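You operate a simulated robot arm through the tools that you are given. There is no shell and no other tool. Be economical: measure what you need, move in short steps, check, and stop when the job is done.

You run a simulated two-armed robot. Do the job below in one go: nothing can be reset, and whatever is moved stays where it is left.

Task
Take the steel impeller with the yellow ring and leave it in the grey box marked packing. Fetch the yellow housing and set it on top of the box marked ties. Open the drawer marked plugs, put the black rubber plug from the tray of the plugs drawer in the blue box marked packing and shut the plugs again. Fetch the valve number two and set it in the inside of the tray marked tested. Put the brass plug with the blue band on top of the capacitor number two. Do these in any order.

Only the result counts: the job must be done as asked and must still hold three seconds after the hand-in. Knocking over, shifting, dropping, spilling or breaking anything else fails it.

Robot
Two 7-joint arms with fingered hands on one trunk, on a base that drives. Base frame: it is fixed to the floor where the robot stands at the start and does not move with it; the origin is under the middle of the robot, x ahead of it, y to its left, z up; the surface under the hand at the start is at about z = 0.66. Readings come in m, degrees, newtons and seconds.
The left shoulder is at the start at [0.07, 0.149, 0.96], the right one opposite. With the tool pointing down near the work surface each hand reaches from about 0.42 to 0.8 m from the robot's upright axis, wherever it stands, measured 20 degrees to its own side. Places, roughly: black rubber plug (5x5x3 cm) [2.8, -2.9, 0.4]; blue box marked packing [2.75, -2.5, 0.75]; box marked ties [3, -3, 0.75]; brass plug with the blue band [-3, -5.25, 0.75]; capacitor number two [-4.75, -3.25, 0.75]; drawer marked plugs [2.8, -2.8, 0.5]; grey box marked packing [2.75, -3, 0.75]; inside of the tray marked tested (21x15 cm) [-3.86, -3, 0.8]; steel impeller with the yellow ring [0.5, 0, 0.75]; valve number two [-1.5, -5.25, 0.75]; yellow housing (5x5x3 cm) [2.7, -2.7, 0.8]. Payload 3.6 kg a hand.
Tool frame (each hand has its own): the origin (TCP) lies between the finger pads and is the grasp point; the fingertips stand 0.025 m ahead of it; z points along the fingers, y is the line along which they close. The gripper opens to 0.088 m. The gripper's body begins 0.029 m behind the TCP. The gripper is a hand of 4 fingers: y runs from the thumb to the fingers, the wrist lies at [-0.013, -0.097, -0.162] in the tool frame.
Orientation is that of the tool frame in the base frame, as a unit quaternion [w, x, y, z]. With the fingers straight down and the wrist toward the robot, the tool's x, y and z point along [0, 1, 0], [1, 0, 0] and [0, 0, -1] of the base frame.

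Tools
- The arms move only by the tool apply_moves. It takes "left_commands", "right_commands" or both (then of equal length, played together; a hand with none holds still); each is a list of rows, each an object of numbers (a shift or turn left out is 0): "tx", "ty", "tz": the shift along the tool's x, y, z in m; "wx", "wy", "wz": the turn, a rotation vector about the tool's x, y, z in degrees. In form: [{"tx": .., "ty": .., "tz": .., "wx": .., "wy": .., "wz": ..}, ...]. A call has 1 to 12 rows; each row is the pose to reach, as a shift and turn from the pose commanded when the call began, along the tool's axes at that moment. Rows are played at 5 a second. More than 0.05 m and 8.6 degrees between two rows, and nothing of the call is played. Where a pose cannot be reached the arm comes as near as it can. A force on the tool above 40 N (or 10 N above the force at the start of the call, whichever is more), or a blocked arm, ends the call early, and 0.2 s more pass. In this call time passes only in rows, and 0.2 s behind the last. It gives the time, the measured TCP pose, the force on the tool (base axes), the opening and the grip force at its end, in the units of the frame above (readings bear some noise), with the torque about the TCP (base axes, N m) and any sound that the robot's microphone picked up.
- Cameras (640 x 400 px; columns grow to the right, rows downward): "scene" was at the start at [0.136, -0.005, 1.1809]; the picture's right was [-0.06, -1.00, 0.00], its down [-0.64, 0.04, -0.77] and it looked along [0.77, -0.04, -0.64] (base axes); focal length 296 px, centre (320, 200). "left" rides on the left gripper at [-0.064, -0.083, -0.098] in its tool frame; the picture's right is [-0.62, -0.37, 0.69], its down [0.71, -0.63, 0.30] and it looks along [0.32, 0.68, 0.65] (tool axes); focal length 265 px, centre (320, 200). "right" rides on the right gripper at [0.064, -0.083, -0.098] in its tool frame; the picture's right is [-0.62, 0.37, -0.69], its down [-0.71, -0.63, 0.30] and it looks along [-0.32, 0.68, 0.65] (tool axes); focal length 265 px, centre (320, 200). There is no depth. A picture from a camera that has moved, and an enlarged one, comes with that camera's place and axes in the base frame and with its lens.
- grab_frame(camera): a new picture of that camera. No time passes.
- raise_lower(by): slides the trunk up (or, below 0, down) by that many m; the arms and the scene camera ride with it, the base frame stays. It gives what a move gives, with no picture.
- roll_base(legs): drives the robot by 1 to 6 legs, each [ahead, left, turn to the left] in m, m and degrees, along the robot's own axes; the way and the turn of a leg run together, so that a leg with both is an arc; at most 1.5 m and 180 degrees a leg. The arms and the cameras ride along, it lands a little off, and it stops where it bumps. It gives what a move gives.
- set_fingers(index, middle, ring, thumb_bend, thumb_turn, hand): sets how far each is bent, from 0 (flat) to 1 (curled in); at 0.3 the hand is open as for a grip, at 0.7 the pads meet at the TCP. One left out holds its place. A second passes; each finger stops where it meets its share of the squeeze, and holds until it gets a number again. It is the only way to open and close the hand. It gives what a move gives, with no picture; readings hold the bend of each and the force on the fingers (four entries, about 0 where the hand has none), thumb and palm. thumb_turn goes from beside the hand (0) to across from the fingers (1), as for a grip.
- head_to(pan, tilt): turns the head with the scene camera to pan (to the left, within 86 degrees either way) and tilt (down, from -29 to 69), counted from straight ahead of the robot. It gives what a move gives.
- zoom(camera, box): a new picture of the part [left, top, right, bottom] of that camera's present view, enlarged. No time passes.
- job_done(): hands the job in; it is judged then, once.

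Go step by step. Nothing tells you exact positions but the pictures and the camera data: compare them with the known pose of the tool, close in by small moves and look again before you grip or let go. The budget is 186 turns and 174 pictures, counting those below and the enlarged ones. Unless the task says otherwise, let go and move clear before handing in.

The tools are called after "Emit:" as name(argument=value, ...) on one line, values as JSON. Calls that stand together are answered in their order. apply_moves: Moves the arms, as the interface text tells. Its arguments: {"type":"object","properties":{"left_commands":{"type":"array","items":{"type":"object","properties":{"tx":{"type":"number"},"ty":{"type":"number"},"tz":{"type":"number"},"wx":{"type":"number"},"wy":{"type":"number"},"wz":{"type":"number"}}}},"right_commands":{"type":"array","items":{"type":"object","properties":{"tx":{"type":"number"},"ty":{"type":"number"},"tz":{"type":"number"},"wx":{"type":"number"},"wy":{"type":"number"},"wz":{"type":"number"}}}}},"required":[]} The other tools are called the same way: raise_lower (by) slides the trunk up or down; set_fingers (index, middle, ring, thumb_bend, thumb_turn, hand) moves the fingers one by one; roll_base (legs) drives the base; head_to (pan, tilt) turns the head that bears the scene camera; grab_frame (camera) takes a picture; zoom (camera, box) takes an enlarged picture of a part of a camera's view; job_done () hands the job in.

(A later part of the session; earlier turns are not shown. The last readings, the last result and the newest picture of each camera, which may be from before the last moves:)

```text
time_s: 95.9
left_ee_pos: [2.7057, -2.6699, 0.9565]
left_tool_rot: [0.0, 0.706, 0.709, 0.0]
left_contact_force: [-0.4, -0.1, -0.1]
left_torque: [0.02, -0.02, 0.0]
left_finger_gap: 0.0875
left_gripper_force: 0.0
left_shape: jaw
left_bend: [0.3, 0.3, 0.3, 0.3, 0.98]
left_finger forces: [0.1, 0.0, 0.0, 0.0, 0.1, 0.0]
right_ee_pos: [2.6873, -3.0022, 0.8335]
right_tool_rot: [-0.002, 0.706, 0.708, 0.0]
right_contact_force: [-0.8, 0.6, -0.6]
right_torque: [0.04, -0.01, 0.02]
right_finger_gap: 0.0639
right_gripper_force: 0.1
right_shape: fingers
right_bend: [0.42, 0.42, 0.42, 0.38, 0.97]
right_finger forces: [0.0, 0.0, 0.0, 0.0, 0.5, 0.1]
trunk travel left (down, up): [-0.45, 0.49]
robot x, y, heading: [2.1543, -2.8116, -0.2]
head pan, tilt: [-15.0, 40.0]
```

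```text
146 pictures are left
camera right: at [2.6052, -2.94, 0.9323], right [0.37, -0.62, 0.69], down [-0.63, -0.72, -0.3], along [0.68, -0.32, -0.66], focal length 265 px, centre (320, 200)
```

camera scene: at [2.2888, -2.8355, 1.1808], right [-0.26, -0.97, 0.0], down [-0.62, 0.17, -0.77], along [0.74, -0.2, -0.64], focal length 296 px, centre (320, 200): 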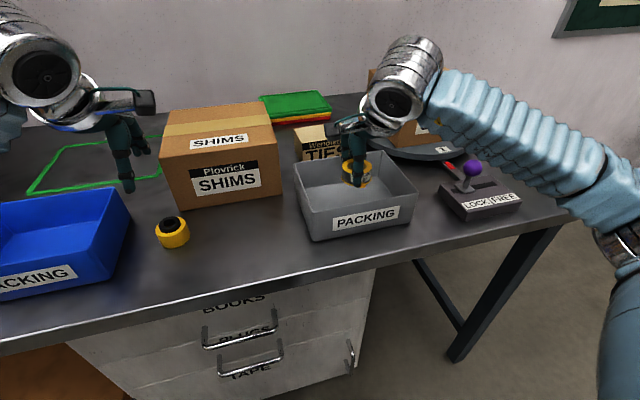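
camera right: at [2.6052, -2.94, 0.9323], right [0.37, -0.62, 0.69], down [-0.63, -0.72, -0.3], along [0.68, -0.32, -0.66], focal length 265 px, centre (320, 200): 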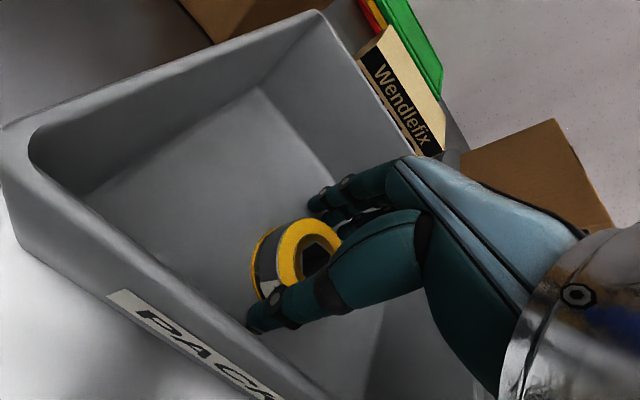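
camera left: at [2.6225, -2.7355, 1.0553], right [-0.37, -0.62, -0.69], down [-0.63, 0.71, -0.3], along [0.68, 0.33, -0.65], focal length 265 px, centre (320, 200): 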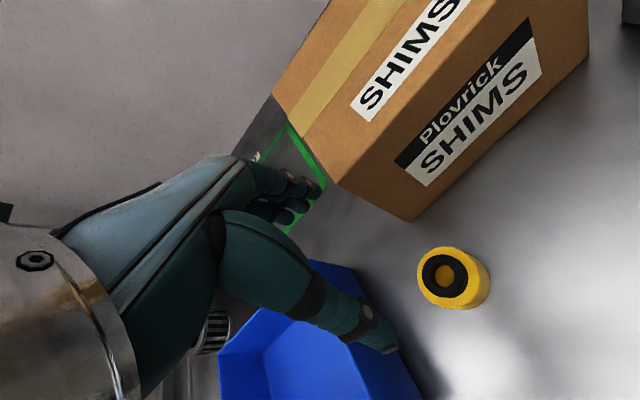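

Released; the impeller stands free. I lift straight out of the box to z ≈ 0.98.

Emit:
apply_moves(right_commands=[{"tz": -0.015}, {"tz": -0.045}, {"tz": -0.085}, {"tz": -0.125}, {"tz": -0.15}])

Emit:
set_fingers(hand="right", index=0.3, middle=0.3, ring=0.3, thumb_bend=0.3)

Emit:
grab_frame(camera="right")

Emit:
grab_frame(camera="scene")

```text
time_s: 97.1
left_ee_pos: [2.7068, -2.6712, 0.9566]
left_tool_rot: [0.0, 0.706, 0.708, 0.0]
left_contact_force: [0.3, 0.6, 0.8]
left_torque: [-0.01, 0.02, 0.0]
left_finger_gap: 0.0877
left_gripper_force: 0.1
left_shape: jaw
left_bend: [0.3, 0.3, 0.3, 0.3, 0.98]
left_finger forces: [0.0, 0.0, 0.0, 0.0, 0.0, 0.1]
right_ee_pos: [2.6878, -3.0028, 0.9851]
right_tool_rot: [0.0, 0.707, 0.707, 0.0]
right_contact_force: [0.1, 0.0, -0.5]
right_torque: [-0.01, -0.01, -0.01]
right_finger_gap: 0.0638
right_gripper_force: 0.1
right_shape: fingers
right_bend: [0.42, 0.42, 0.42, 0.38, 0.97]
right_finger forces: [0.0, 0.0, 0.0, 0.0, 0.0, 0.0]
trunk travel left (down, up): [-0.45, 0.49]
robot x, y, heading: [2.1544, -2.8107, 0.3]
head pan, tilt: [-15.0, 40.0]
```

```text
time_s: 98.1
left_ee_pos: [2.7043, -2.6702, 0.956]
left_tool_rot: [0.0, 0.706, 0.708, 0.0]
left_contact_force: [-0.6, -0.4, 0.4]
left_torque: [0.0, 0.0, -0.02]
left_finger_gap: 0.0874
left_gripper_force: 0.1
left_shape: jaw
left_bend: [0.3, 0.3, 0.3, 0.3, 0.98]
left_finger forces: [0.0, 0.0, 0.0, 0.0, 0.0, 0.0]
right_ee_pos: [2.6903, -3.0033, 0.9848]
right_tool_rot: [0.0, 0.707, 0.708, 0.0]
right_contact_force: [-1.1, -1.0, -0.2]
right_torque: [-0.01, -0.01, 0.02]
right_finger_gap: 0.0843
right_gripper_force: 0.0
right_shape: fingers
right_bend: [0.3, 0.3, 0.3, 0.3, 0.97]
right_finger forces: [0.0, 0.1, 0.0, 0.0, 0.0, 0.0]
trunk travel left (down, up): [-0.45, 0.49]
robot x, y, heading: [2.1578, -2.8104, -0.3]
head pan, tilt: [-15.0, 40.0]
```

```text
145 pictures are left
camera right: at [2.6064, -2.9404, 1.0831], right [0.37, -0.62, 0.69], down [-0.63, -0.72, -0.3], along [0.68, -0.32, -0.65], focal length 265 px, centre (320, 200)
```

right: 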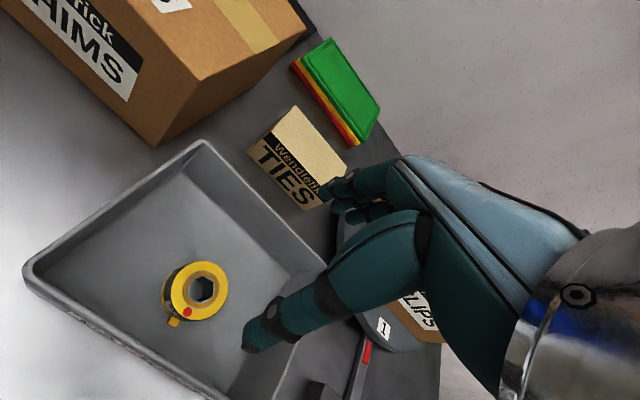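

```text
144 pictures are left
camera scene: at [2.2889, -2.8342, 1.1808], right [-0.26, -0.97, 0.0], down [-0.62, 0.17, -0.77], along [0.74, -0.2, -0.64], focal length 296 px, centre (320, 200)
```

scene: 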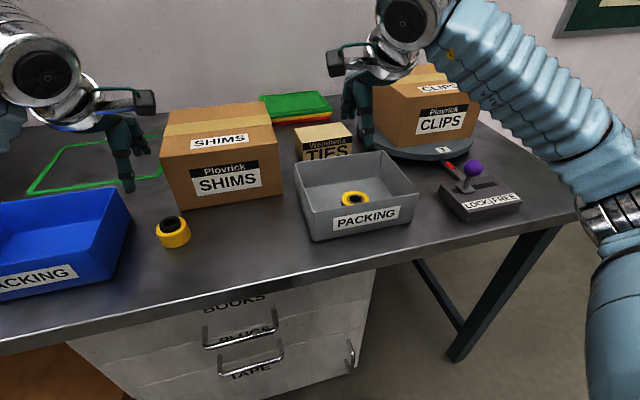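

The impeller stays in the grey box. The housing is at about (2.693, -2.685) with top ≈ 0.835, right under the left hand, and SHIMS' front face is at x ≈ 2.77; I lower the left hand part-way and check, and retract the right one.

Emit:
apply_moves(left_commands=[{"tx": -0.014, "ty": -0.015}, {"tx": -0.014, "ty": -0.015, "tz": 0.03}, {"tx": -0.014, "ty": -0.015, "tz": 0.06}], right_commands=[{"ty": -0.035}, {"ty": -0.07}, {"ty": -0.1}])

Emit:
grab_frame(camera="left")

Emit:
head_to(pan=5, tilt=45)

Emit:
grab_frame(camera="scene")

```text
time_s: 98.9
left_ee_pos: [2.6891, -2.6856, 0.8975]
left_tool_rot: [0.0, 0.706, 0.708, 0.001]
left_contact_force: [-0.8, -0.6, 0.7]
left_torque: [0.0, -0.02, 0.04]
left_finger_gap: 0.0875
left_gripper_force: 0.0
left_shape: jaw
left_bend: [0.3, 0.3, 0.3, 0.3, 0.98]
left_finger forces: [0.0, 0.0, 0.0, 0.1, 0.0, 0.1]
right_ee_pos: [2.5868, -3.0019, 0.9845]
right_tool_rot: [0.0, 0.706, 0.708, 0.0]
right_contact_force: [-0.7, -0.5, 0.0]
right_torque: [-0.03, 0.01, 0.02]
right_finger_gap: 0.0845
right_gripper_force: 0.0
right_shape: fingers
right_bend: [0.3, 0.3, 0.3, 0.3, 0.97]
right_finger forces: [0.1, 0.0, 0.0, 0.0, 0.0, 0.0]
trunk travel left (down, up): [-0.45, 0.49]
robot x, y, heading: [2.157, -2.8156, -0.1]
head pan, tilt: [-15.0, 40.0]
```

```text
143 pictures are left
camera left: at [2.6064, -2.7504, 0.9958], right [-0.37, -0.62, -0.69], down [-0.63, 0.71, -0.31], along [0.68, 0.33, -0.65], focal length 265 px, centre (320, 200)
```

left: 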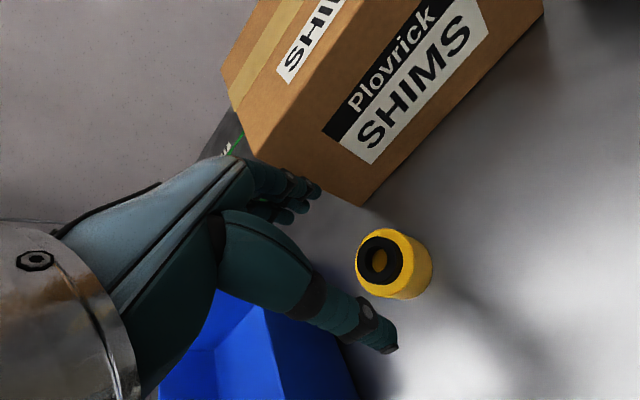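

```text
time_s: 99.8
left_ee_pos: [2.6903, -2.6847, 0.8965]
left_tool_rot: [-0.001, 0.706, 0.708, -0.001]
left_contact_force: [-0.3, -0.1, -0.5]
left_torque: [0.01, 0.02, 0.02]
left_finger_gap: 0.0877
left_gripper_force: 0.2
left_shape: jaw
left_bend: [0.3, 0.3, 0.3, 0.3, 0.98]
left_finger forces: [0.0, 0.1, 0.1, 0.0, 0.0, 0.0]
right_ee_pos: [2.5891, -3.0019, 0.9838]
right_tool_rot: [0.001, 0.706, 0.708, 0.001]
right_contact_force: [-0.3, 0.1, 0.3]
right_torque: [-0.04, 0.01, -0.01]
right_finger_gap: 0.0842
right_gripper_force: 0.1
right_shape: fingers
right_bend: [0.3, 0.3, 0.3, 0.3, 0.97]
right_finger forces: [0.1, 0.1, 0.0, 0.0, 0.1, 0.1]
trunk travel left (down, up): [-0.45, 0.49]
robot x, y, heading: [2.1547, -2.8135, 0.0]
head pan, tilt: [5.0, 45.0]
```

```text
142 pictures are left
camera scene: at [2.288, -2.8052, 1.1735], right [0.09, -1.0, 0.0], down [-0.7, -0.06, -0.71], along [0.7, 0.06, -0.71], focal length 296 px, centre (320, 200)
```

scene: 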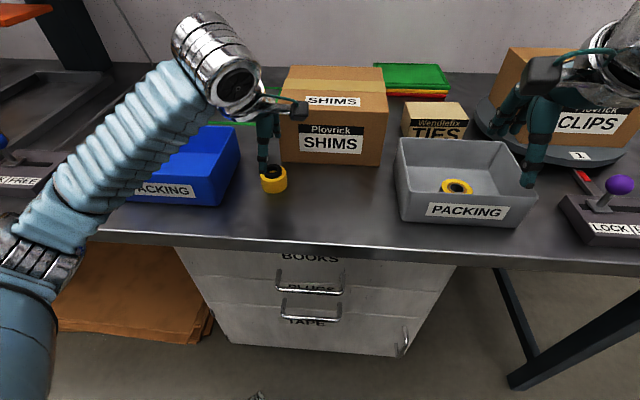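

The housing is at (2.686, -2.689). I trim and go down to z ≈ 0.836.

Emit:
apply_moves(left_commands=[{"tx": -0.004, "ty": -0.008, "tz": 0.01}, {"tx": -0.004, "ty": -0.008, "tz": 0.03}, {"tx": -0.004, "ty": -0.008, "tz": 0.05}, {"tx": -0.004, "ty": -0.008, "tz": 0.06}])

Emit:
grab_frame(camera="left")

Emit:
zoom(camera="scene", box=[200, 90, 360, 220])

```text
time_s: 100.8
left_ee_pos: [2.6832, -2.6883, 0.8372]
left_tool_rot: [0.0, 0.706, 0.708, 0.0]
left_contact_force: [0.3, 0.5, -0.7]
left_torque: [-0.02, 0.03, -0.03]
left_finger_gap: 0.0874
left_gripper_force: 0.0
left_shape: jaw
left_bend: [0.3, 0.3, 0.3, 0.3, 0.98]
left_finger forces: [0.1, 0.1, 0.0, 0.0, 0.0, 0.1]
right_ee_pos: [2.5878, -3.0023, 0.9836]
right_tool_rot: [0.0, 0.706, 0.708, -0.001]
right_contact_force: [0.1, -0.6, -0.1]
right_torque: [-0.03, 0.0, -0.03]
right_finger_gap: 0.0847
right_gripper_force: 0.1
right_shape: fingers
right_bend: [0.3, 0.3, 0.3, 0.3, 0.97]
right_finger forces: [0.1, 0.1, 0.0, 0.0, 0.0, 0.0]
trunk travel left (down, up): [-0.45, 0.49]
robot x, y, heading: [2.1563, -2.8127, -0.1]
head pan, tilt: [5.0, 45.0]
```

```text
141 pictures are left
camera left: at [2.5996, -2.7534, 0.9352], right [-0.37, -0.62, -0.69], down [-0.63, 0.71, -0.3], along [0.68, 0.33, -0.65], focal length 265 px, centre (320, 200)
```

left: 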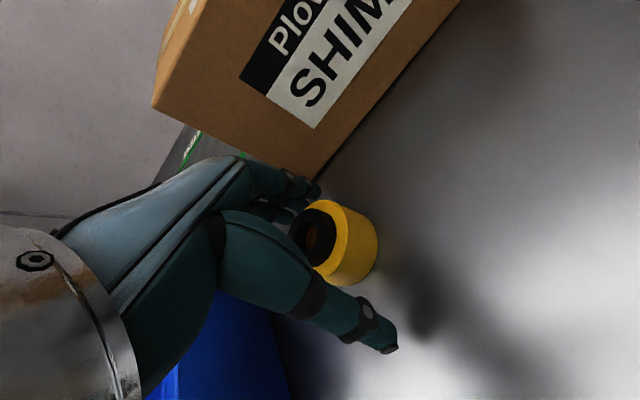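

```text
3.08 times, centred on (280, 155) of scene
camera zoom: at [2.2879, -2.8052, 1.1735], right [0.09, -1.0, 0.0], down [-0.7, -0.06, -0.71], along [0.7, 0.06, -0.71], focal length 912 px, centre (443, 338)
```

zoom: 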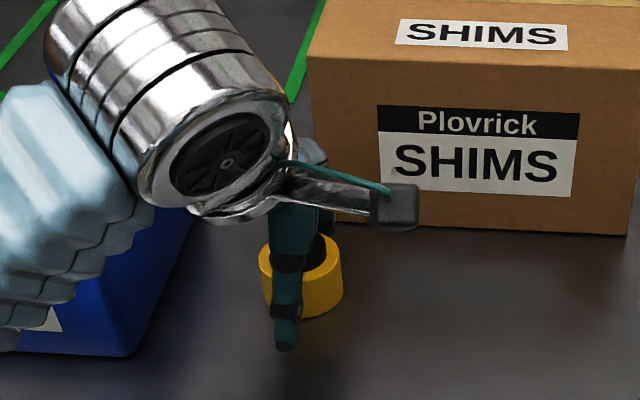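

Aligned between thumb and fingers. I close.

Emit:
set_fingers(hand="left", index=0.7, middle=0.7, ring=0.7, thumb_bend=0.7)

Emit:
grab_frame(camera="left")

```text
time_s: 101.8
left_ee_pos: [2.6827, -2.6891, 0.8353]
left_tool_rot: [0.0, 0.706, 0.709, -0.001]
left_contact_force: [-0.2, 0.8, 0.8]
left_torque: [0.01, -0.02, -0.03]
left_finger_gap: 0.0374
left_gripper_force: 16.7
left_shape: fingers
left_bend: [0.58, 0.6, 0.66, 0.51, 0.95]
left_finger forces: [6.6, 7.5, 2.2, 0.0, 16.3, 0.1]
right_ee_pos: [2.5891, -3.0018, 0.984]
right_tool_rot: [0.0, 0.706, 0.708, 0.001]
right_contact_force: [-0.1, 0.4, -0.1]
right_torque: [-0.03, 0.0, -0.02]
right_finger_gap: 0.0844
right_gripper_force: 0.2
right_shape: fingers
right_bend: [0.3, 0.3, 0.3, 0.3, 0.97]
right_finger forces: [0.0, 0.1, 0.1, 0.0, 0.1, 0.0]
trunk travel left (down, up): [-0.45, 0.49]
robot x, y, heading: [2.1579, -2.8115, -0.1]
head pan, tilt: [5.0, 45.0]
```

```text
139 pictures are left
camera left: at [2.5995, -2.7535, 0.9354], right [-0.37, -0.62, -0.69], down [-0.63, 0.71, -0.3], along [0.68, 0.33, -0.65], focal length 265 px, centre (320, 200)
```

left: 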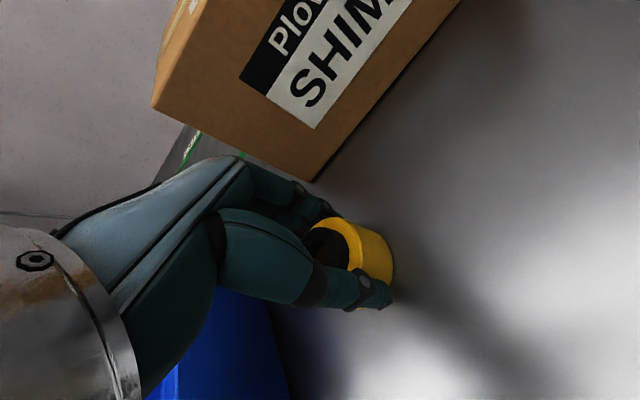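

Gripped. I lift it clear with arm and trunk, then strafe right so the left hand can reach the TIES box.

Emit:
apply_moves(left_commands=[{"tz": -0.03}, {"tz": -0.07}, {"tz": -0.11}, {"tz": -0.15}])

Emit:
raise_lower(by=0.1)

Emit:
roll_base(legs=[[0.03, -0.27, 0]])

Emit:
grab_frame(camera="scene")

Emit:
grab_frame(camera="left")

```text
time_s: 102.8
left_ee_pos: [2.6808, -2.6881, 0.9865]
left_tool_rot: [-0.001, 0.706, 0.708, -0.001]
left_contact_force: [-0.3, 1.1, -0.8]
left_torque: [0.01, -0.01, 0.01]
left_finger_gap: 0.0373
left_gripper_force: 16.7
left_shape: fingers
left_bend: [0.58, 0.61, 0.66, 0.51, 0.95]
left_finger forces: [6.6, 7.1, 2.2, 0.0, 16.3, 0.0]
right_ee_pos: [2.5884, -3.0023, 0.9851]
right_tool_rot: [0.0, 0.706, 0.708, 0.0]
right_contact_force: [0.3, 0.7, 0.1]
right_torque: [0.01, -0.04, -0.01]
right_finger_gap: 0.0843
right_gripper_force: 0.1
right_shape: fingers
right_bend: [0.3, 0.3, 0.3, 0.3, 0.97]
right_finger forces: [0.1, 0.1, 0.1, 0.0, 0.0, 0.0]
trunk travel left (down, up): [-0.45, 0.49]
robot x, y, heading: [2.1544, -2.8115, -0.0]
head pan, tilt: [5.0, 45.0]
```

```text
time_s: 104.1
left_ee_pos: [2.6819, -2.6876, 1.0863]
left_tool_rot: [-0.001, 0.706, 0.708, -0.001]
left_contact_force: [1.2, 0.4, -1.2]
left_torque: [-0.01, -0.04, 0.0]
left_finger_gap: 0.0373
left_gripper_force: 16.4
left_shape: fingers
left_bend: [0.58, 0.61, 0.66, 0.51, 0.95]
left_finger forces: [6.5, 7.2, 2.2, 0.0, 16.3, 0.0]
right_ee_pos: [2.5899, -3.0017, 1.084]
right_tool_rot: [-0.001, 0.706, 0.708, 0.0]
right_contact_force: [0.1, -0.4, 0.2]
right_torque: [-0.04, -0.01, 0.01]
right_finger_gap: 0.0846
right_gripper_force: 0.0
right_shape: fingers
right_bend: [0.3, 0.3, 0.3, 0.3, 0.97]
right_finger forces: [0.1, 0.0, 0.0, 0.0, 0.0, 0.0]
trunk travel left (down, up): [-0.55, 0.39]
robot x, y, heading: [2.1551, -2.8094, -0.0]
head pan, tilt: [5.0, 45.0]
```

```text
time_s: 108.2
left_ee_pos: [2.7118, -2.9589, 1.0863]
left_tool_rot: [0.0, 0.706, 0.708, -0.002]
left_contact_force: [-0.4, 1.2, -1.4]
left_torque: [-0.01, 0.0, 0.03]
left_finger_gap: 0.0371
left_gripper_force: 15.8
left_shape: fingers
left_bend: [0.58, 0.61, 0.66, 0.51, 0.95]
left_finger forces: [6.4, 7.1, 2.2, 0.0, 16.5, 0.0]
right_ee_pos: [2.6185, -3.2736, 1.0851]
right_tool_rot: [0.001, 0.706, 0.709, 0.0]
right_contact_force: [-0.2, 0.3, -0.4]
right_torque: [0.01, 0.03, -0.01]
right_finger_gap: 0.0845
right_gripper_force: 0.0
right_shape: fingers
right_bend: [0.3, 0.3, 0.3, 0.3, 0.97]
right_finger forces: [0.0, 0.0, 0.1, 0.0, 0.0, 0.0]
trunk travel left (down, up): [-0.55, 0.39]
robot x, y, heading: [2.1852, -3.0879, -0.1]
head pan, tilt: [5.0, 45.0]
```

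```text
138 pictures are left
camera scene: at [2.3183, -3.0781, 1.2735], right [0.09, -1.0, 0.0], down [-0.7, -0.06, -0.71], along [0.7, 0.06, -0.71], focal length 296 px, centre (320, 200)
```

scene: 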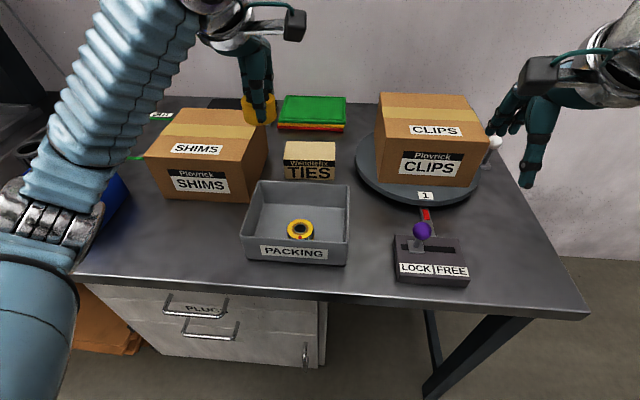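

```text
137 pictures are left
camera left: at [2.6289, -3.0238, 1.1849], right [-0.37, -0.62, -0.69], down [-0.63, 0.71, -0.3], along [0.68, 0.33, -0.65], focal length 265 px, centre (320, 200)
```

left: 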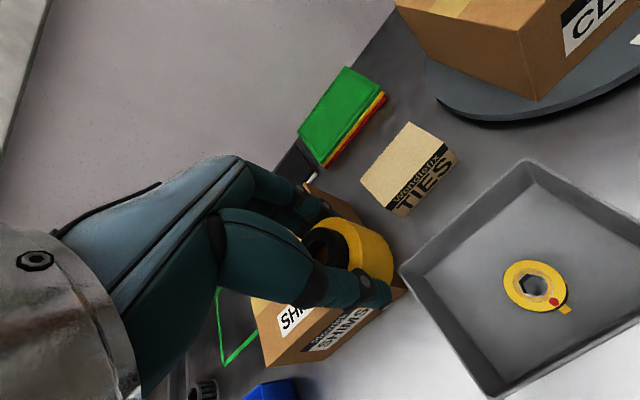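

I need the TIES box top more precisely; I zoom in with both cameras.

Emit:
zoom(camera="scene", box=[260, 120, 360, 190])

Emit:
zoom(camera="left", box=[340, 100, 500, 230])

```text
5.71 times, centred on (310, 155) of scene
camera zoom: at [2.3183, -3.0781, 1.2735], right [0.09, -1.0, 0.0], down [-0.7, -0.06, -0.71], along [0.7, 0.06, -0.71], focal length 1693 px, centre (377, 457)
```

zoom: 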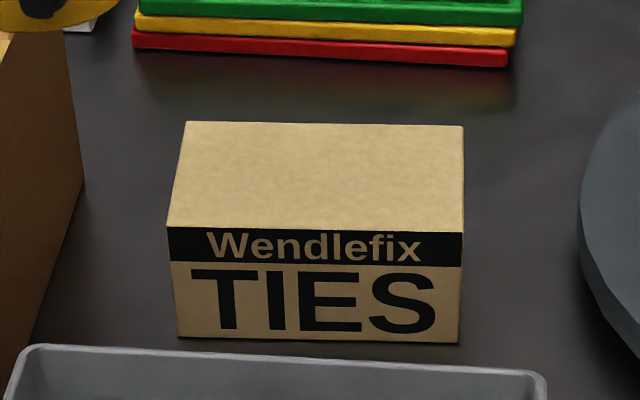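

```text
3.08 times, centred on (420, 165) of left
camera zoom: at [2.6289, -3.0238, 1.1849], right [-0.37, -0.62, -0.69], down [-0.63, 0.71, -0.3], along [0.68, 0.33, -0.65], focal length 817 px, centre (12, 308)
```

zoom: 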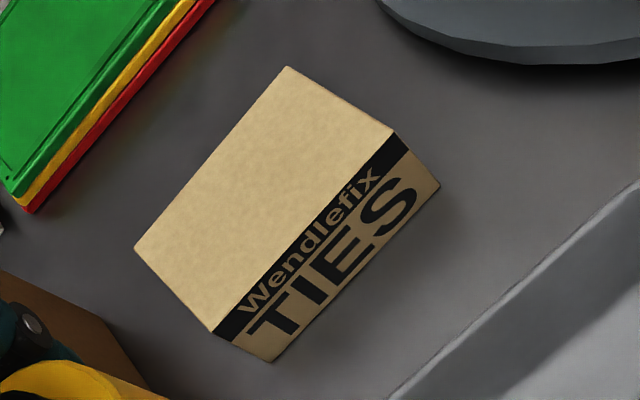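

TIES top centre comes out at (2.895, -3.003), z ≈ 0.85–0.87. I move the housing above it and down to about 0.94.

Emit:
apply_moves(left_commands=[{"tx": -0.011, "ty": 0.045}, {"tx": -0.022, "ty": 0.09}, {"tx": -0.033, "ty": 0.135}, {"tx": -0.044, "ty": 0.18}, {"tx": -0.044, "ty": 0.18, "tz": 0.045}, {"tx": -0.044, "ty": 0.18, "tz": 0.09}, {"tx": -0.044, "ty": 0.18, "tz": 0.135}])

Emit:
grab_frame(camera="left")

Emit:
grab_frame(camera="scene")

```text
time_s: 109.8
left_ee_pos: [2.8926, -3.0037, 0.9515]
left_tool_rot: [0.0, 0.706, 0.709, 0.0]
left_contact_force: [0.0, 0.3, -1.2]
left_torque: [-0.02, 0.02, 0.0]
left_finger_gap: 0.037
left_gripper_force: 15.4
left_shape: fingers
left_bend: [0.58, 0.61, 0.67, 0.51, 0.95]
left_finger forces: [6.3, 7.0, 2.3, 0.0, 16.2, 0.0]
right_ee_pos: [2.6198, -3.2749, 1.0845]
right_tool_rot: [0.0, 0.706, 0.708, 0.0]
right_contact_force: [0.0, 0.5, -0.6]
right_torque: [-0.02, 0.03, -0.02]
right_finger_gap: 0.0846
right_gripper_force: 0.1
right_shape: fingers
right_bend: [0.3, 0.3, 0.3, 0.3, 0.97]
right_finger forces: [0.0, 0.1, 0.0, 0.1, 0.1, 0.0]
trunk travel left (down, up): [-0.55, 0.39]
robot x, y, heading: [2.18, -3.0861, -0.1]
head pan, tilt: [5.0, 45.0]
```

```text
134 pictures are left
camera left: at [2.8094, -3.0676, 1.05], right [-0.37, -0.62, -0.69], down [-0.63, 0.71, -0.3], along [0.68, 0.33, -0.65], focal length 265 px, centre (320, 200)
```

left: 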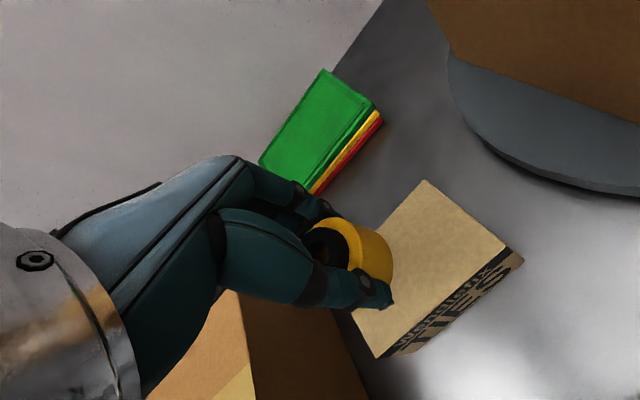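

```text
133 pictures are left
camera scene: at [2.319, -3.0791, 1.2735], right [0.09, -1.0, 0.0], down [-0.7, -0.06, -0.71], along [0.7, 0.06, -0.71], focal length 296 px, centre (320, 200)
```

scene: 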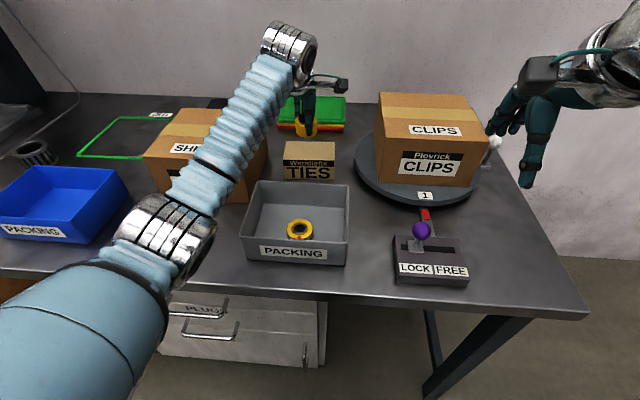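

The TIES top is centred right below at (2.893, -3.005). I lower until contact.

Emit:
apply_moves(left_commands=[{"tz": 0.025}, {"tz": 0.04}, {"tz": 0.045}, {"tz": 0.05}, {"tz": 0.055}])

Emit:
grab_frame(camera="left")

Emit:
zoom(camera="scene", box=[260, 80, 380, 190])

```text
time_s: 111.0
left_ee_pos: [2.8906, -3.0027, 0.8961]
left_tool_rot: [0.0, 0.706, 0.708, 0.0]
left_contact_force: [-0.2, -0.1, -1.0]
left_torque: [0.0, -0.04, 0.02]
left_finger_gap: 0.0368
left_gripper_force: 16.3
left_shape: fingers
left_bend: [0.58, 0.61, 0.67, 0.51, 0.95]
left_finger forces: [6.6, 7.2, 2.4, 0.1, 16.3, 0.1]
right_ee_pos: [2.6192, -3.2742, 1.0847]
right_tool_rot: [0.0, 0.706, 0.708, 0.0]
right_contact_force: [0.2, -0.4, -0.1]
right_torque: [-0.03, 0.02, -0.02]
right_finger_gap: 0.0841
right_gripper_force: 0.1
right_shape: fingers
right_bend: [0.3, 0.3, 0.3, 0.3, 0.97]
right_finger forces: [0.0, 0.0, 0.2, 0.0, 0.0, 0.1]
trunk travel left (down, up): [-0.55, 0.39]
robot x, y, heading: [2.1812, -3.088, -0.2]
head pan, tilt: [5.0, 45.0]
```

```text
132 pictures are left
camera left: at [2.8083, -3.0673, 0.9953], right [-0.37, -0.62, -0.69], down [-0.63, 0.71, -0.31], along [0.68, 0.33, -0.65], focal length 265 px, centre (320, 200)
```

left: 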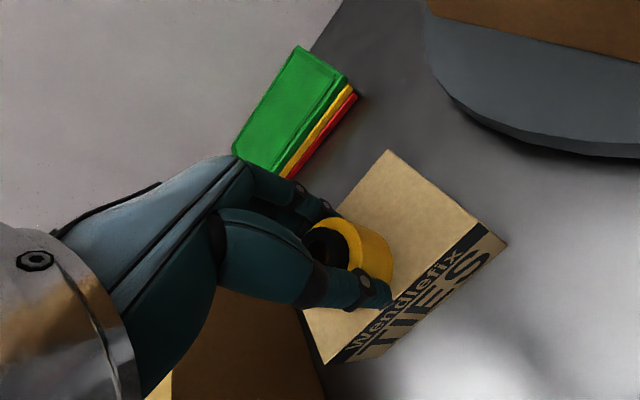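

```text
3.64 times, centred on (320, 135) of scene
camera zoom: at [2.3179, -3.0786, 1.2736], right [0.09, -1.0, 0.0], down [-0.7, -0.06, -0.71], along [0.7, 0.06, -0.71], focal length 1077 px, centre (320, 436)
```

zoom: 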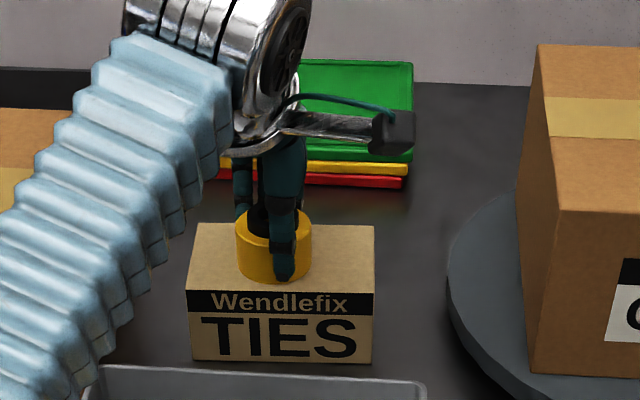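

Emit:
apply_moves(left_commands=[{"tz": 0.003}, {"tz": 0.006}, {"tz": 0.009}, {"tz": 0.012}])

```text
time_s: 112.0
left_ee_pos: [2.8905, -3.0026, 0.8943]
left_tool_rot: [0.007, 0.706, 0.708, 0.006]
left_contact_force: [4.6, 3.1, 30.4]
left_torque: [0.13, 0.02, -0.02]
left_finger_gap: 0.0368
left_gripper_force: 20.6
left_shape: fingers
left_bend: [0.58, 0.61, 0.66, 0.51, 0.95]
left_finger forces: [7.9, 10.0, 4.6, 0.0, 19.8, 0.0]
right_ee_pos: [2.6153, -3.2745, 1.0868]
right_tool_rot: [0.002, 0.706, 0.709, 0.001]
right_contact_force: [-0.3, 0.3, 0.6]
right_torque: [0.02, 0.02, -0.01]
right_finger_gap: 0.0841
right_gripper_force: 0.1
right_shape: fingers
right_bend: [0.3, 0.3, 0.3, 0.3, 0.97]
right_finger forces: [0.0, 0.1, 0.1, 0.0, 0.0, 0.1]
trunk travel left (down, up): [-0.55, 0.39]
robot x, y, heading: [2.1839, -3.0857, -0.2]
head pan, tilt: [5.0, 45.0]
```

Contact at TCP z ≈ 0.894. I relieve and open.

Emit:
apply_moves(left_commands=[{"tz": -0.005}, {"tz": -0.009}])

Emit:
set_fingers(hand="left", index=0.4, middle=0.4, ring=0.4, thumb_bend=0.36)

Emit:
grab_frame(camera="left")

```text
time_s: 112.5
left_ee_pos: [2.8912, -3.0024, 0.8942]
left_tool_rot: [0.001, 0.705, 0.709, 0.001]
left_contact_force: [4.9, 0.5, 15.6]
left_torque: [0.08, -0.14, 0.04]
left_finger_gap: 0.0368
left_gripper_force: 19.7
left_shape: fingers
left_bend: [0.58, 0.61, 0.66, 0.51, 0.95]
left_finger forces: [7.9, 9.1, 3.6, 0.0, 18.3, 0.0]
right_ee_pos: [2.6164, -3.2747, 1.085]
right_tool_rot: [0.001, 0.706, 0.708, 0.0]
right_contact_force: [-0.8, 0.0, 0.0]
right_torque: [0.03, 0.0, -0.02]
right_finger_gap: 0.0843
right_gripper_force: 0.0
right_shape: fingers
right_bend: [0.3, 0.3, 0.3, 0.3, 0.97]
right_finger forces: [0.0, 0.1, 0.1, 0.0, 0.1, 0.1]
trunk travel left (down, up): [-0.55, 0.39]
robot x, y, heading: [2.1833, -3.0843, -0.1]
head pan, tilt: [5.0, 45.0]
```

```text
time_s: 113.5
left_ee_pos: [2.8914, -3.0026, 0.8932]
left_tool_rot: [-0.001, 0.706, 0.709, -0.001]
left_contact_force: [-0.4, 0.2, 0.0]
left_torque: [-0.01, 0.0, 0.01]
left_finger_gap: 0.0674
left_gripper_force: 0.1
left_shape: fingers
left_bend: [0.4, 0.4, 0.4, 0.36, 0.97]
left_finger forces: [0.0, 0.1, 0.1, 0.0, 0.0, 0.0]
right_ee_pos: [2.6206, -3.2748, 1.0855]
right_tool_rot: [0.0, 0.705, 0.709, 0.001]
right_contact_force: [0.7, 0.2, 0.1]
right_torque: [0.0, 0.0, 0.0]
right_finger_gap: 0.0843
right_gripper_force: 0.1
right_shape: fingers
right_bend: [0.3, 0.3, 0.3, 0.3, 0.97]
right_finger forces: [0.0, 0.1, 0.0, 0.1, 0.0, 0.0]
trunk travel left (down, up): [-0.55, 0.39]
robot x, y, heading: [2.1845, -3.0844, 0.2]
head pan, tilt: [5.0, 45.0]
```

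```text
130 pictures are left
camera left: at [2.8089, -3.0677, 0.9916], right [-0.37, -0.62, -0.69], down [-0.63, 0.71, -0.3], along [0.68, 0.33, -0.66], focal length 265 px, centre (320, 200)
```

left: 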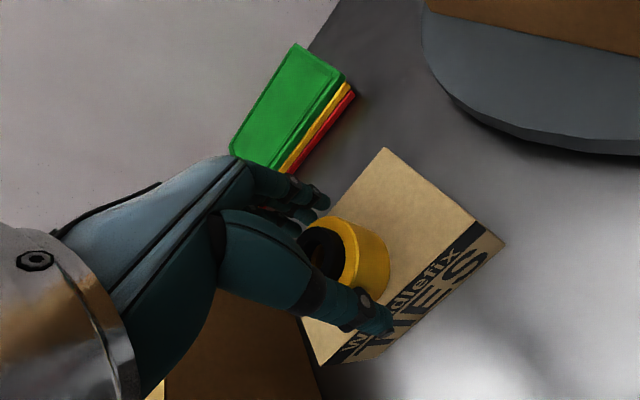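

Released on top of TIES. I lift out and retract to the previous carry pose, then check.

Emit:
apply_moves(left_commands=[{"tz": -0.02}, {"tz": -0.06}, {"tz": -0.105}, {"tz": -0.15}, {"tz": -0.19}, {"ty": -0.045, "tz": -0.19}, {"ty": -0.09, "tz": -0.19}, {"ty": -0.135, "tz": -0.19}, {"ty": -0.18, "tz": -0.19}])

Emit:
zoom(camera="scene", box=[220, 80, 380, 280])

```text
time_s: 115.5
left_ee_pos: [2.71, -3.0022, 1.0828]
left_tool_rot: [-0.001, 0.705, 0.709, 0.0]
left_contact_force: [-1.2, 0.4, -0.3]
left_torque: [0.01, 0.0, 0.01]
left_finger_gap: 0.0676
left_gripper_force: 0.0
left_shape: fingers
left_bend: [0.4, 0.4, 0.4, 0.36, 0.97]
left_finger forces: [0.0, 0.1, 0.0, 0.1, 0.0, 0.0]
right_ee_pos: [2.6175, -3.2744, 1.0861]
right_tool_rot: [0.0, 0.706, 0.708, 0.001]
right_contact_force: [-0.2, -0.6, 0.5]
right_torque: [0.02, -0.04, 0.02]
right_finger_gap: 0.0844
right_gripper_force: 0.1
right_shape: fingers
right_bend: [0.3, 0.3, 0.3, 0.3, 0.97]
right_finger forces: [0.0, 0.1, 0.0, 0.0, 0.0, 0.1]
trunk travel left (down, up): [-0.55, 0.39]
robot x, y, heading: [2.1868, -3.0849, 0.0]
head pan, tilt: [5.0, 45.0]
```

```text
2.00 times, centred on (300, 180) of scene
camera zoom: at [2.3165, -3.079, 1.2737], right [0.09, -1.0, 0.0], down [-0.7, -0.06, -0.71], along [0.71, 0.06, -0.71], focal length 593 px, centre (360, 240)
```

zoom: 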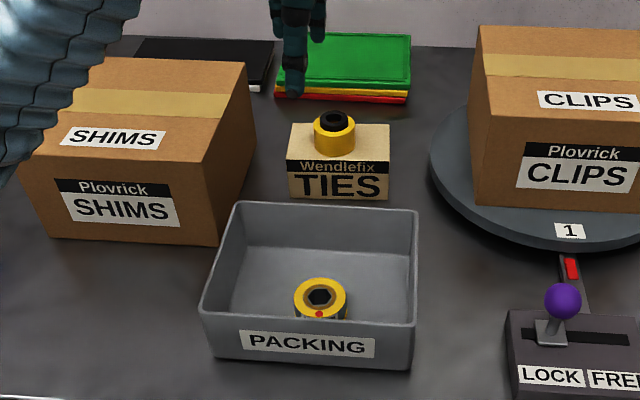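

Both placed well. Now the PLUGS drawer: its bar is at about (2.572, -2.765, 0.488). I back off, shift left, and lower the trunk.

Emit:
roll_base(legs=[[-0.5, 0, 0], [0, 0.22, 0]])

Emit:
raise_lower(by=-0.35)

Emit:
head_to(pan=0, tilt=25)

Emit:
grab_frame(camera="scene")

```text
time_s: 125.4
left_ee_pos: [2.2128, -2.7801, 1.0823]
left_tool_rot: [0.0, 0.703, 0.711, 0.0]
left_contact_force: [-0.4, -0.6, -0.7]
left_torque: [0.02, -0.01, 0.01]
left_finger_gap: 0.0675
left_gripper_force: 0.1
left_shape: fingers
left_bend: [0.4, 0.4, 0.4, 0.36, 0.97]
left_finger forces: [0.1, 0.1, 0.0, 0.0, 0.1, 0.1]
right_ee_pos: [2.1203, -3.0524, 1.0849]
right_tool_rot: [0.001, 0.704, 0.71, 0.001]
right_contact_force: [0.0, 0.1, 0.0]
right_torque: [-0.05, 0.0, 0.03]
right_finger_gap: 0.0845
right_gripper_force: 0.0
right_shape: fingers
right_bend: [0.3, 0.3, 0.3, 0.3, 0.97]
right_finger forces: [0.0, 0.1, 0.0, 0.1, 0.1, 0.0]
trunk travel left (down, up): [-0.55, 0.39]
robot x, y, heading: [1.6867, -2.8672, 0.2]
head pan, tilt: [5.0, 45.0]
```

```text
time_s: 128.8
left_ee_pos: [2.2135, -2.7802, 0.7324]
left_tool_rot: [0.001, 0.703, 0.711, 0.0]
left_contact_force: [0.3, -0.6, -0.2]
left_torque: [-0.04, 0.0, -0.01]
left_finger_gap: 0.0674
left_gripper_force: 0.0
left_shape: fingers
left_bend: [0.4, 0.4, 0.4, 0.36, 0.97]
left_finger forces: [0.0, 0.0, 0.0, 0.0, 0.0, 0.0]
right_ee_pos: [2.1212, -3.0526, 0.7337]
right_tool_rot: [-0.001, 0.704, 0.711, 0.001]
right_contact_force: [0.1, -0.3, 0.1]
right_torque: [0.01, 0.01, -0.01]
right_finger_gap: 0.0846
right_gripper_force: 0.0
right_shape: fingers
right_bend: [0.3, 0.3, 0.3, 0.3, 0.97]
right_finger forces: [0.1, 0.0, 0.1, 0.0, 0.0, 0.0]
trunk travel left (down, up): [-0.2, 0.74]
robot x, y, heading: [1.6886, -2.8652, 0.1]
head pan, tilt: [5.0, 45.0]
```

```text
time_s: 129.7
left_ee_pos: [2.2138, -2.7815, 0.7334]
left_tool_rot: [-0.001, 0.703, 0.711, -0.001]
left_contact_force: [-0.1, 0.4, -0.9]
left_torque: [-0.03, -0.01, 0.02]
left_finger_gap: 0.0678
left_gripper_force: 0.0
left_shape: fingers
left_bend: [0.4, 0.4, 0.4, 0.36, 0.97]
left_finger forces: [0.0, 0.0, 0.0, 0.1, 0.0, 0.0]
right_ee_pos: [2.1221, -3.0522, 0.7347]
right_tool_rot: [0.0, 0.704, 0.71, 0.001]
right_contact_force: [0.7, 0.7, -0.1]
right_torque: [0.01, 0.01, 0.01]
right_finger_gap: 0.0845
right_gripper_force: 0.0
right_shape: fingers
right_bend: [0.3, 0.3, 0.3, 0.3, 0.97]
right_finger forces: [0.1, 0.1, 0.0, 0.0, 0.1, 0.0]
trunk travel left (down, up): [-0.2, 0.74]
robot x, y, heading: [1.6872, -2.8648, 0.3]
head pan, tilt: [0.0, 25.0]
```

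```text
128 pictures are left
camera scene: at [1.8307, -2.8637, 0.9541], right [0.01, -1.0, 0.0], down [-0.42, 0.0, -0.91], along [0.91, 0.01, -0.42], focal length 296 px, centre (320, 200)
```

scene: 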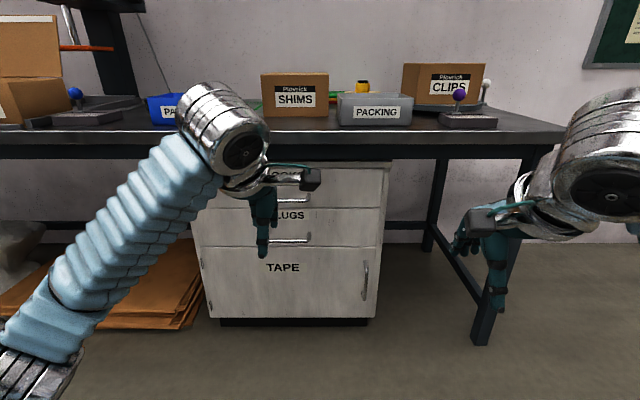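

The view agrees with the estimate. I turn the left hand to point forward (thumb below, fingers above) while lowering it.

Emit:
apply_moves(left_commands=[{"wx": -8.2, "tz": 0.02}, {"wx": -16.4, "tz": 0.04}, {"wx": -24.5, "tz": 0.06}, {"wx": -32.7, "tz": 0.08}, {"wx": -40.9, "tz": 0.1}, {"wx": -49.1, "tz": 0.12}, {"wx": -57.3, "tz": 0.14}, {"wx": -65.5, "tz": 0.16}, {"wx": -73.6, "tz": 0.18}, {"wx": -81.8, "tz": 0.2}, {"wx": -90, "tz": 0.22}, {"wx": -90, "tz": 0.243}])

Emit:
set_fingers(hand="left", index=0.3, middle=0.3, ring=0.3, thumb_bend=0.3)

Emit:
grab_frame(camera="left")

Emit:
grab_frame(camera="scene")

```text
time_s: 132.2
left_ee_pos: [2.2133, -2.7824, 0.4899]
left_tool_rot: [0.498, 0.498, 0.501, 0.502]
left_contact_force: [-0.6, -0.2, 0.5]
left_torque: [0.0, 0.0, 0.01]
left_finger_gap: 0.0675
left_gripper_force: 0.1
left_shape: fingers
left_bend: [0.4, 0.4, 0.4, 0.36, 0.97]
left_finger forces: [0.0, 0.1, 0.1, 0.1, 0.0, 0.0]
right_ee_pos: [2.1215, -3.0532, 0.734]
right_tool_rot: [0.0, 0.704, 0.71, 0.0]
right_contact_force: [-1.0, 0.5, 0.0]
right_torque: [0.0, -0.01, 0.0]
right_finger_gap: 0.0844
right_gripper_force: 0.1
right_shape: fingers
right_bend: [0.3, 0.3, 0.3, 0.3, 0.97]
right_finger forces: [0.0, 0.0, 0.0, 0.0, 0.0, 0.1]
trunk travel left (down, up): [-0.2, 0.74]
robot x, y, heading: [1.6837, -2.8644, 0.2]
head pan, tilt: [0.0, 25.0]
```

```text
time_s: 133.2
left_ee_pos: [2.2128, -2.7814, 0.4904]
left_tool_rot: [0.497, 0.497, 0.503, 0.502]
left_contact_force: [0.3, 0.3, -0.6]
left_torque: [0.0, 0.01, -0.02]
left_finger_gap: 0.0845
left_gripper_force: 0.0
left_shape: fingers
left_bend: [0.3, 0.3, 0.3, 0.3, 0.97]
left_finger forces: [0.0, 0.0, 0.1, 0.0, 0.0, 0.0]
right_ee_pos: [2.1212, -3.053, 0.7356]
right_tool_rot: [0.0, 0.704, 0.711, 0.0]
right_contact_force: [0.4, -0.6, -0.3]
right_torque: [-0.02, 0.02, 0.03]
right_finger_gap: 0.0844
right_gripper_force: 0.0
right_shape: fingers
right_bend: [0.3, 0.3, 0.3, 0.3, 0.97]
right_finger forces: [0.0, 0.0, 0.0, 0.0, 0.1, 0.0]
trunk travel left (down, up): [-0.2, 0.74]
robot x, y, heading: [1.6884, -2.8651, 0.5]
head pan, tilt: [0.0, 25.0]
```

```text
127 pictures are left
camera left: at [2.1153, -2.8472, 0.4071], right [0.7, -0.61, -0.37], down [0.3, 0.72, -0.63], along [0.65, 0.33, 0.68], focal length 265 px, centre (320, 200)
```

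left: 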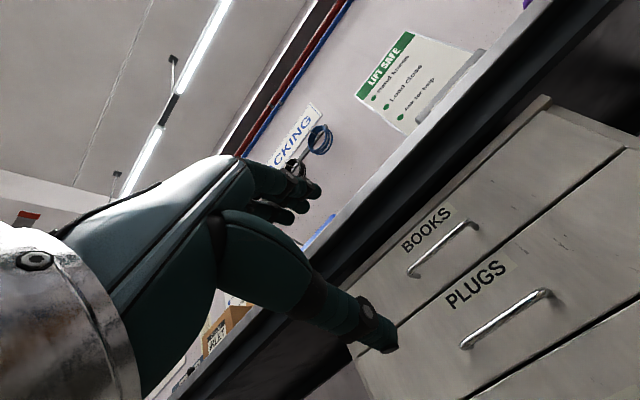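

```text
126 pictures are left
camera scene: at [1.8307, -2.8637, 0.9541], right [0.01, -1.0, 0.0], down [-0.42, 0.0, -0.91], along [0.91, 0.0, -0.42], focal length 296 px, centre (320, 200)
```

scene: 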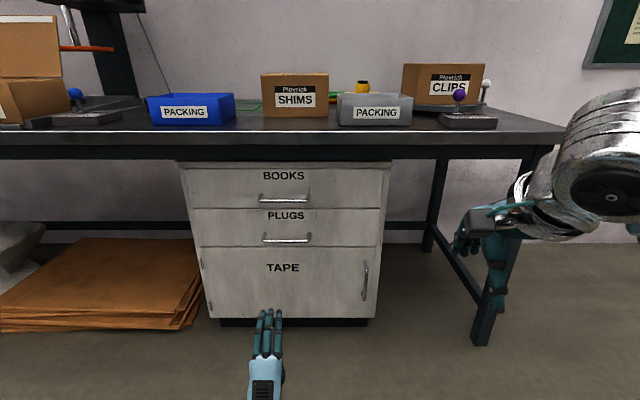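

Refined: bar near (2.60, -2.762, 0.465). I drive 0.27 m forward with the hand a bit lower and look again.

Emit:
apply_moves(left_commands=[{"tx": 0.01, "ty": -0.02}])

Emit:
roll_base(legs=[[0.27, 0, 0]])

Emit:
grab_frame(camera="left")

Emit:
head_to(pan=0, tilt=45)

Emit:
grab_frame(camera="scene")

```text
time_s: 133.7
left_ee_pos: [2.2143, -2.7708, 0.471]
left_tool_rot: [0.498, 0.497, 0.504, 0.501]
left_contact_force: [-0.1, -0.7, 0.2]
left_torque: [-0.01, -0.02, 0.01]
left_finger_gap: 0.0846
left_gripper_force: 0.0
left_shape: fingers
left_bend: [0.3, 0.3, 0.3, 0.3, 0.97]
left_finger forces: [0.1, 0.0, 0.1, 0.1, 0.0, 0.0]
right_ee_pos: [2.1218, -3.0525, 0.7346]
right_tool_rot: [-0.001, 0.704, 0.71, 0.0]
right_contact_force: [-0.3, 1.1, -0.2]
right_torque: [-0.02, 0.01, -0.03]
right_finger_gap: 0.0844
right_gripper_force: 0.1
right_shape: fingers
right_bend: [0.3, 0.3, 0.3, 0.3, 0.97]
right_finger forces: [0.0, 0.0, 0.0, 0.1, 0.0, 0.0]
trunk travel left (down, up): [-0.2, 0.74]
robot x, y, heading: [1.6879, -2.8627, 0.5]
head pan, tilt: [0.0, 25.0]
```

```text
time_s: 137.7
left_ee_pos: [2.4793, -2.7702, 0.4708]
left_tool_rot: [0.498, 0.497, 0.502, 0.503]
left_contact_force: [0.1, 0.5, 0.1]
left_torque: [-0.01, 0.03, -0.02]
left_finger_gap: 0.0845
left_gripper_force: 0.1
left_shape: fingers
left_bend: [0.3, 0.3, 0.3, 0.3, 0.97]
left_finger forces: [0.1, 0.0, 0.0, 0.0, 0.1, 0.0]
right_ee_pos: [2.3888, -3.0515, 0.7345]
right_tool_rot: [-0.001, 0.704, 0.71, 0.001]
right_contact_force: [-0.7, 0.2, 0.2]
right_torque: [0.0, 0.02, 0.02]
right_finger_gap: 0.0845
right_gripper_force: 0.1
right_shape: fingers
right_bend: [0.3, 0.3, 0.3, 0.3, 0.97]
right_finger forces: [0.0, 0.0, 0.1, 0.0, 0.1, 0.0]
trunk travel left (down, up): [-0.2, 0.74]
robot x, y, heading: [1.9598, -2.8636, 0.2]
head pan, tilt: [0.0, 25.0]
```

```text
125 pictures are left
camera left: at [2.3818, -2.8354, 0.3877], right [0.7, -0.61, -0.37], down [0.3, 0.72, -0.63], along [0.65, 0.33, 0.68], focal length 265 px, centre (320, 200)
```

left: 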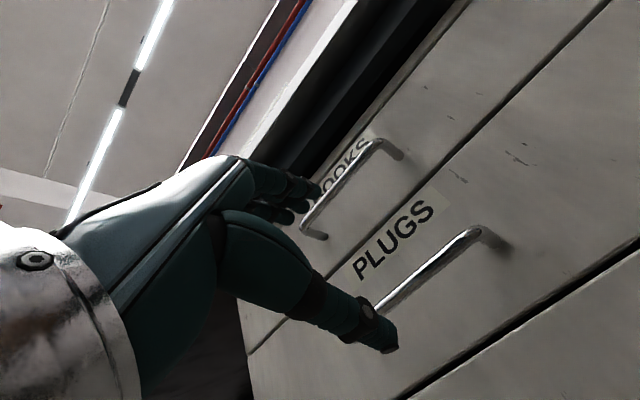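

```text
time_s: 138.5
left_ee_pos: [2.4802, -2.7703, 0.4712]
left_tool_rot: [0.497, 0.497, 0.503, 0.503]
left_contact_force: [-0.7, -0.6, -0.2]
left_torque: [0.04, 0.03, -0.02]
left_finger_gap: 0.0844
left_gripper_force: 0.0
left_shape: fingers
left_bend: [0.3, 0.3, 0.3, 0.3, 0.97]
left_finger forces: [0.0, 0.0, 0.0, 0.1, 0.0, 0.0]
right_ee_pos: [2.3882, -3.0513, 0.7356]
right_tool_rot: [0.0, 0.704, 0.71, 0.0]
right_contact_force: [-0.2, 0.2, -1.1]
right_torque: [0.01, 0.0, 0.01]
right_finger_gap: 0.0843
right_gripper_force: 0.1
right_shape: fingers
right_bend: [0.3, 0.3, 0.3, 0.3, 0.97]
right_finger forces: [0.0, 0.0, 0.1, 0.0, 0.0, 0.1]
trunk travel left (down, up): [-0.2, 0.74]
robot x, y, heading: [1.9541, -2.8643, 0.2]
head pan, tilt: [0.0, 45.0]
```

```text
124 pictures are left
camera scene: at [2.0888, -2.8623, 0.9236], right [0.01, -1.0, 0.0], down [-0.71, 0.0, -0.71], along [0.71, 0.0, -0.71], focal length 296 px, centre (320, 200)
```

scene: 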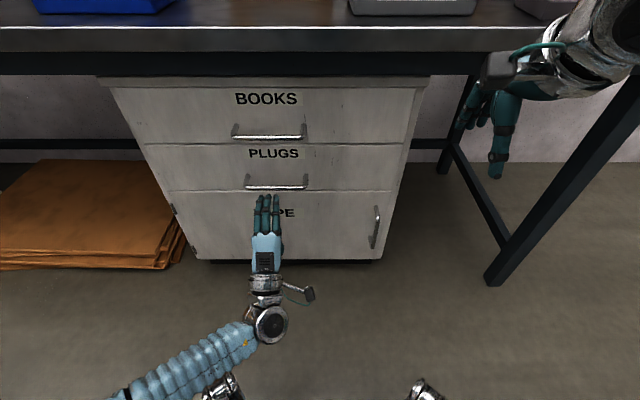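

Bar refined to (2.592, -2.764, 0.462). I advance the hand around it and check.

Emit:
apply_moves(left_commands=[{"tx": 0.006, "ty": -0.009, "tz": 0.03}, {"tx": 0.006, "ty": -0.009, "tz": 0.065}, {"tx": 0.006, "ty": -0.009, "tz": 0.09}])

Emit:
grab_frame(camera="left")

Emit:
zoom(camera="scene", box=[200, 120, 360, 240])

```text
time_s: 139.3
left_ee_pos: [2.5691, -2.7604, 0.4603]
left_tool_rot: [0.498, 0.498, 0.502, 0.502]
left_contact_force: [-0.2, -0.8, 0.1]
left_torque: [0.02, -0.02, 0.01]
left_finger_gap: 0.0842
left_gripper_force: 0.1
left_shape: fingers
left_bend: [0.3, 0.3, 0.3, 0.3, 0.97]
left_finger forces: [0.0, 0.1, 0.0, 0.0, 0.0, 0.0]
right_ee_pos: [2.3884, -3.0508, 0.7339]
right_tool_rot: [0.0, 0.704, 0.71, 0.001]
right_contact_force: [-0.3, -0.5, 0.6]
right_torque: [-0.01, 0.01, 0.0]
right_finger_gap: 0.0845
right_gripper_force: 0.0
right_shape: fingers
right_bend: [0.3, 0.3, 0.3, 0.3, 0.97]
right_finger forces: [0.0, 0.0, 0.1, 0.0, 0.1, 0.0]
trunk travel left (down, up): [-0.2, 0.74]
robot x, y, heading: [1.9582, -2.8639, 0.1]
head pan, tilt: [0.0, 45.0]
```

```text
123 pictures are left
camera left: at [2.4712, -2.8275, 0.3782], right [0.7, -0.61, -0.37], down [0.3, 0.72, -0.63], along [0.65, 0.33, 0.68], focal length 265 px, centre (320, 200)
```

left: 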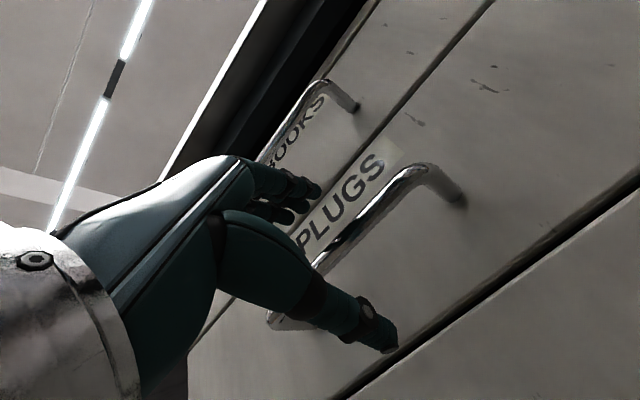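

```text
3.33 times, centred on (280, 180) of scene
camera zoom: at [2.0887, -2.8623, 0.9235], right [0.01, -1.0, 0.0], down [-0.71, 0.0, -0.71], along [0.71, 0.0, -0.71], focal length 988 px, centre (453, 267)
```

zoom: 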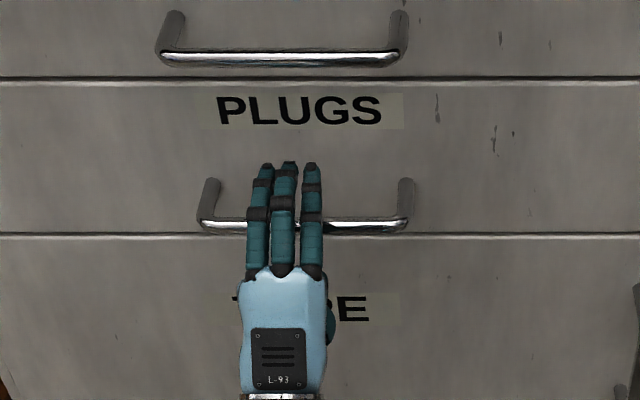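

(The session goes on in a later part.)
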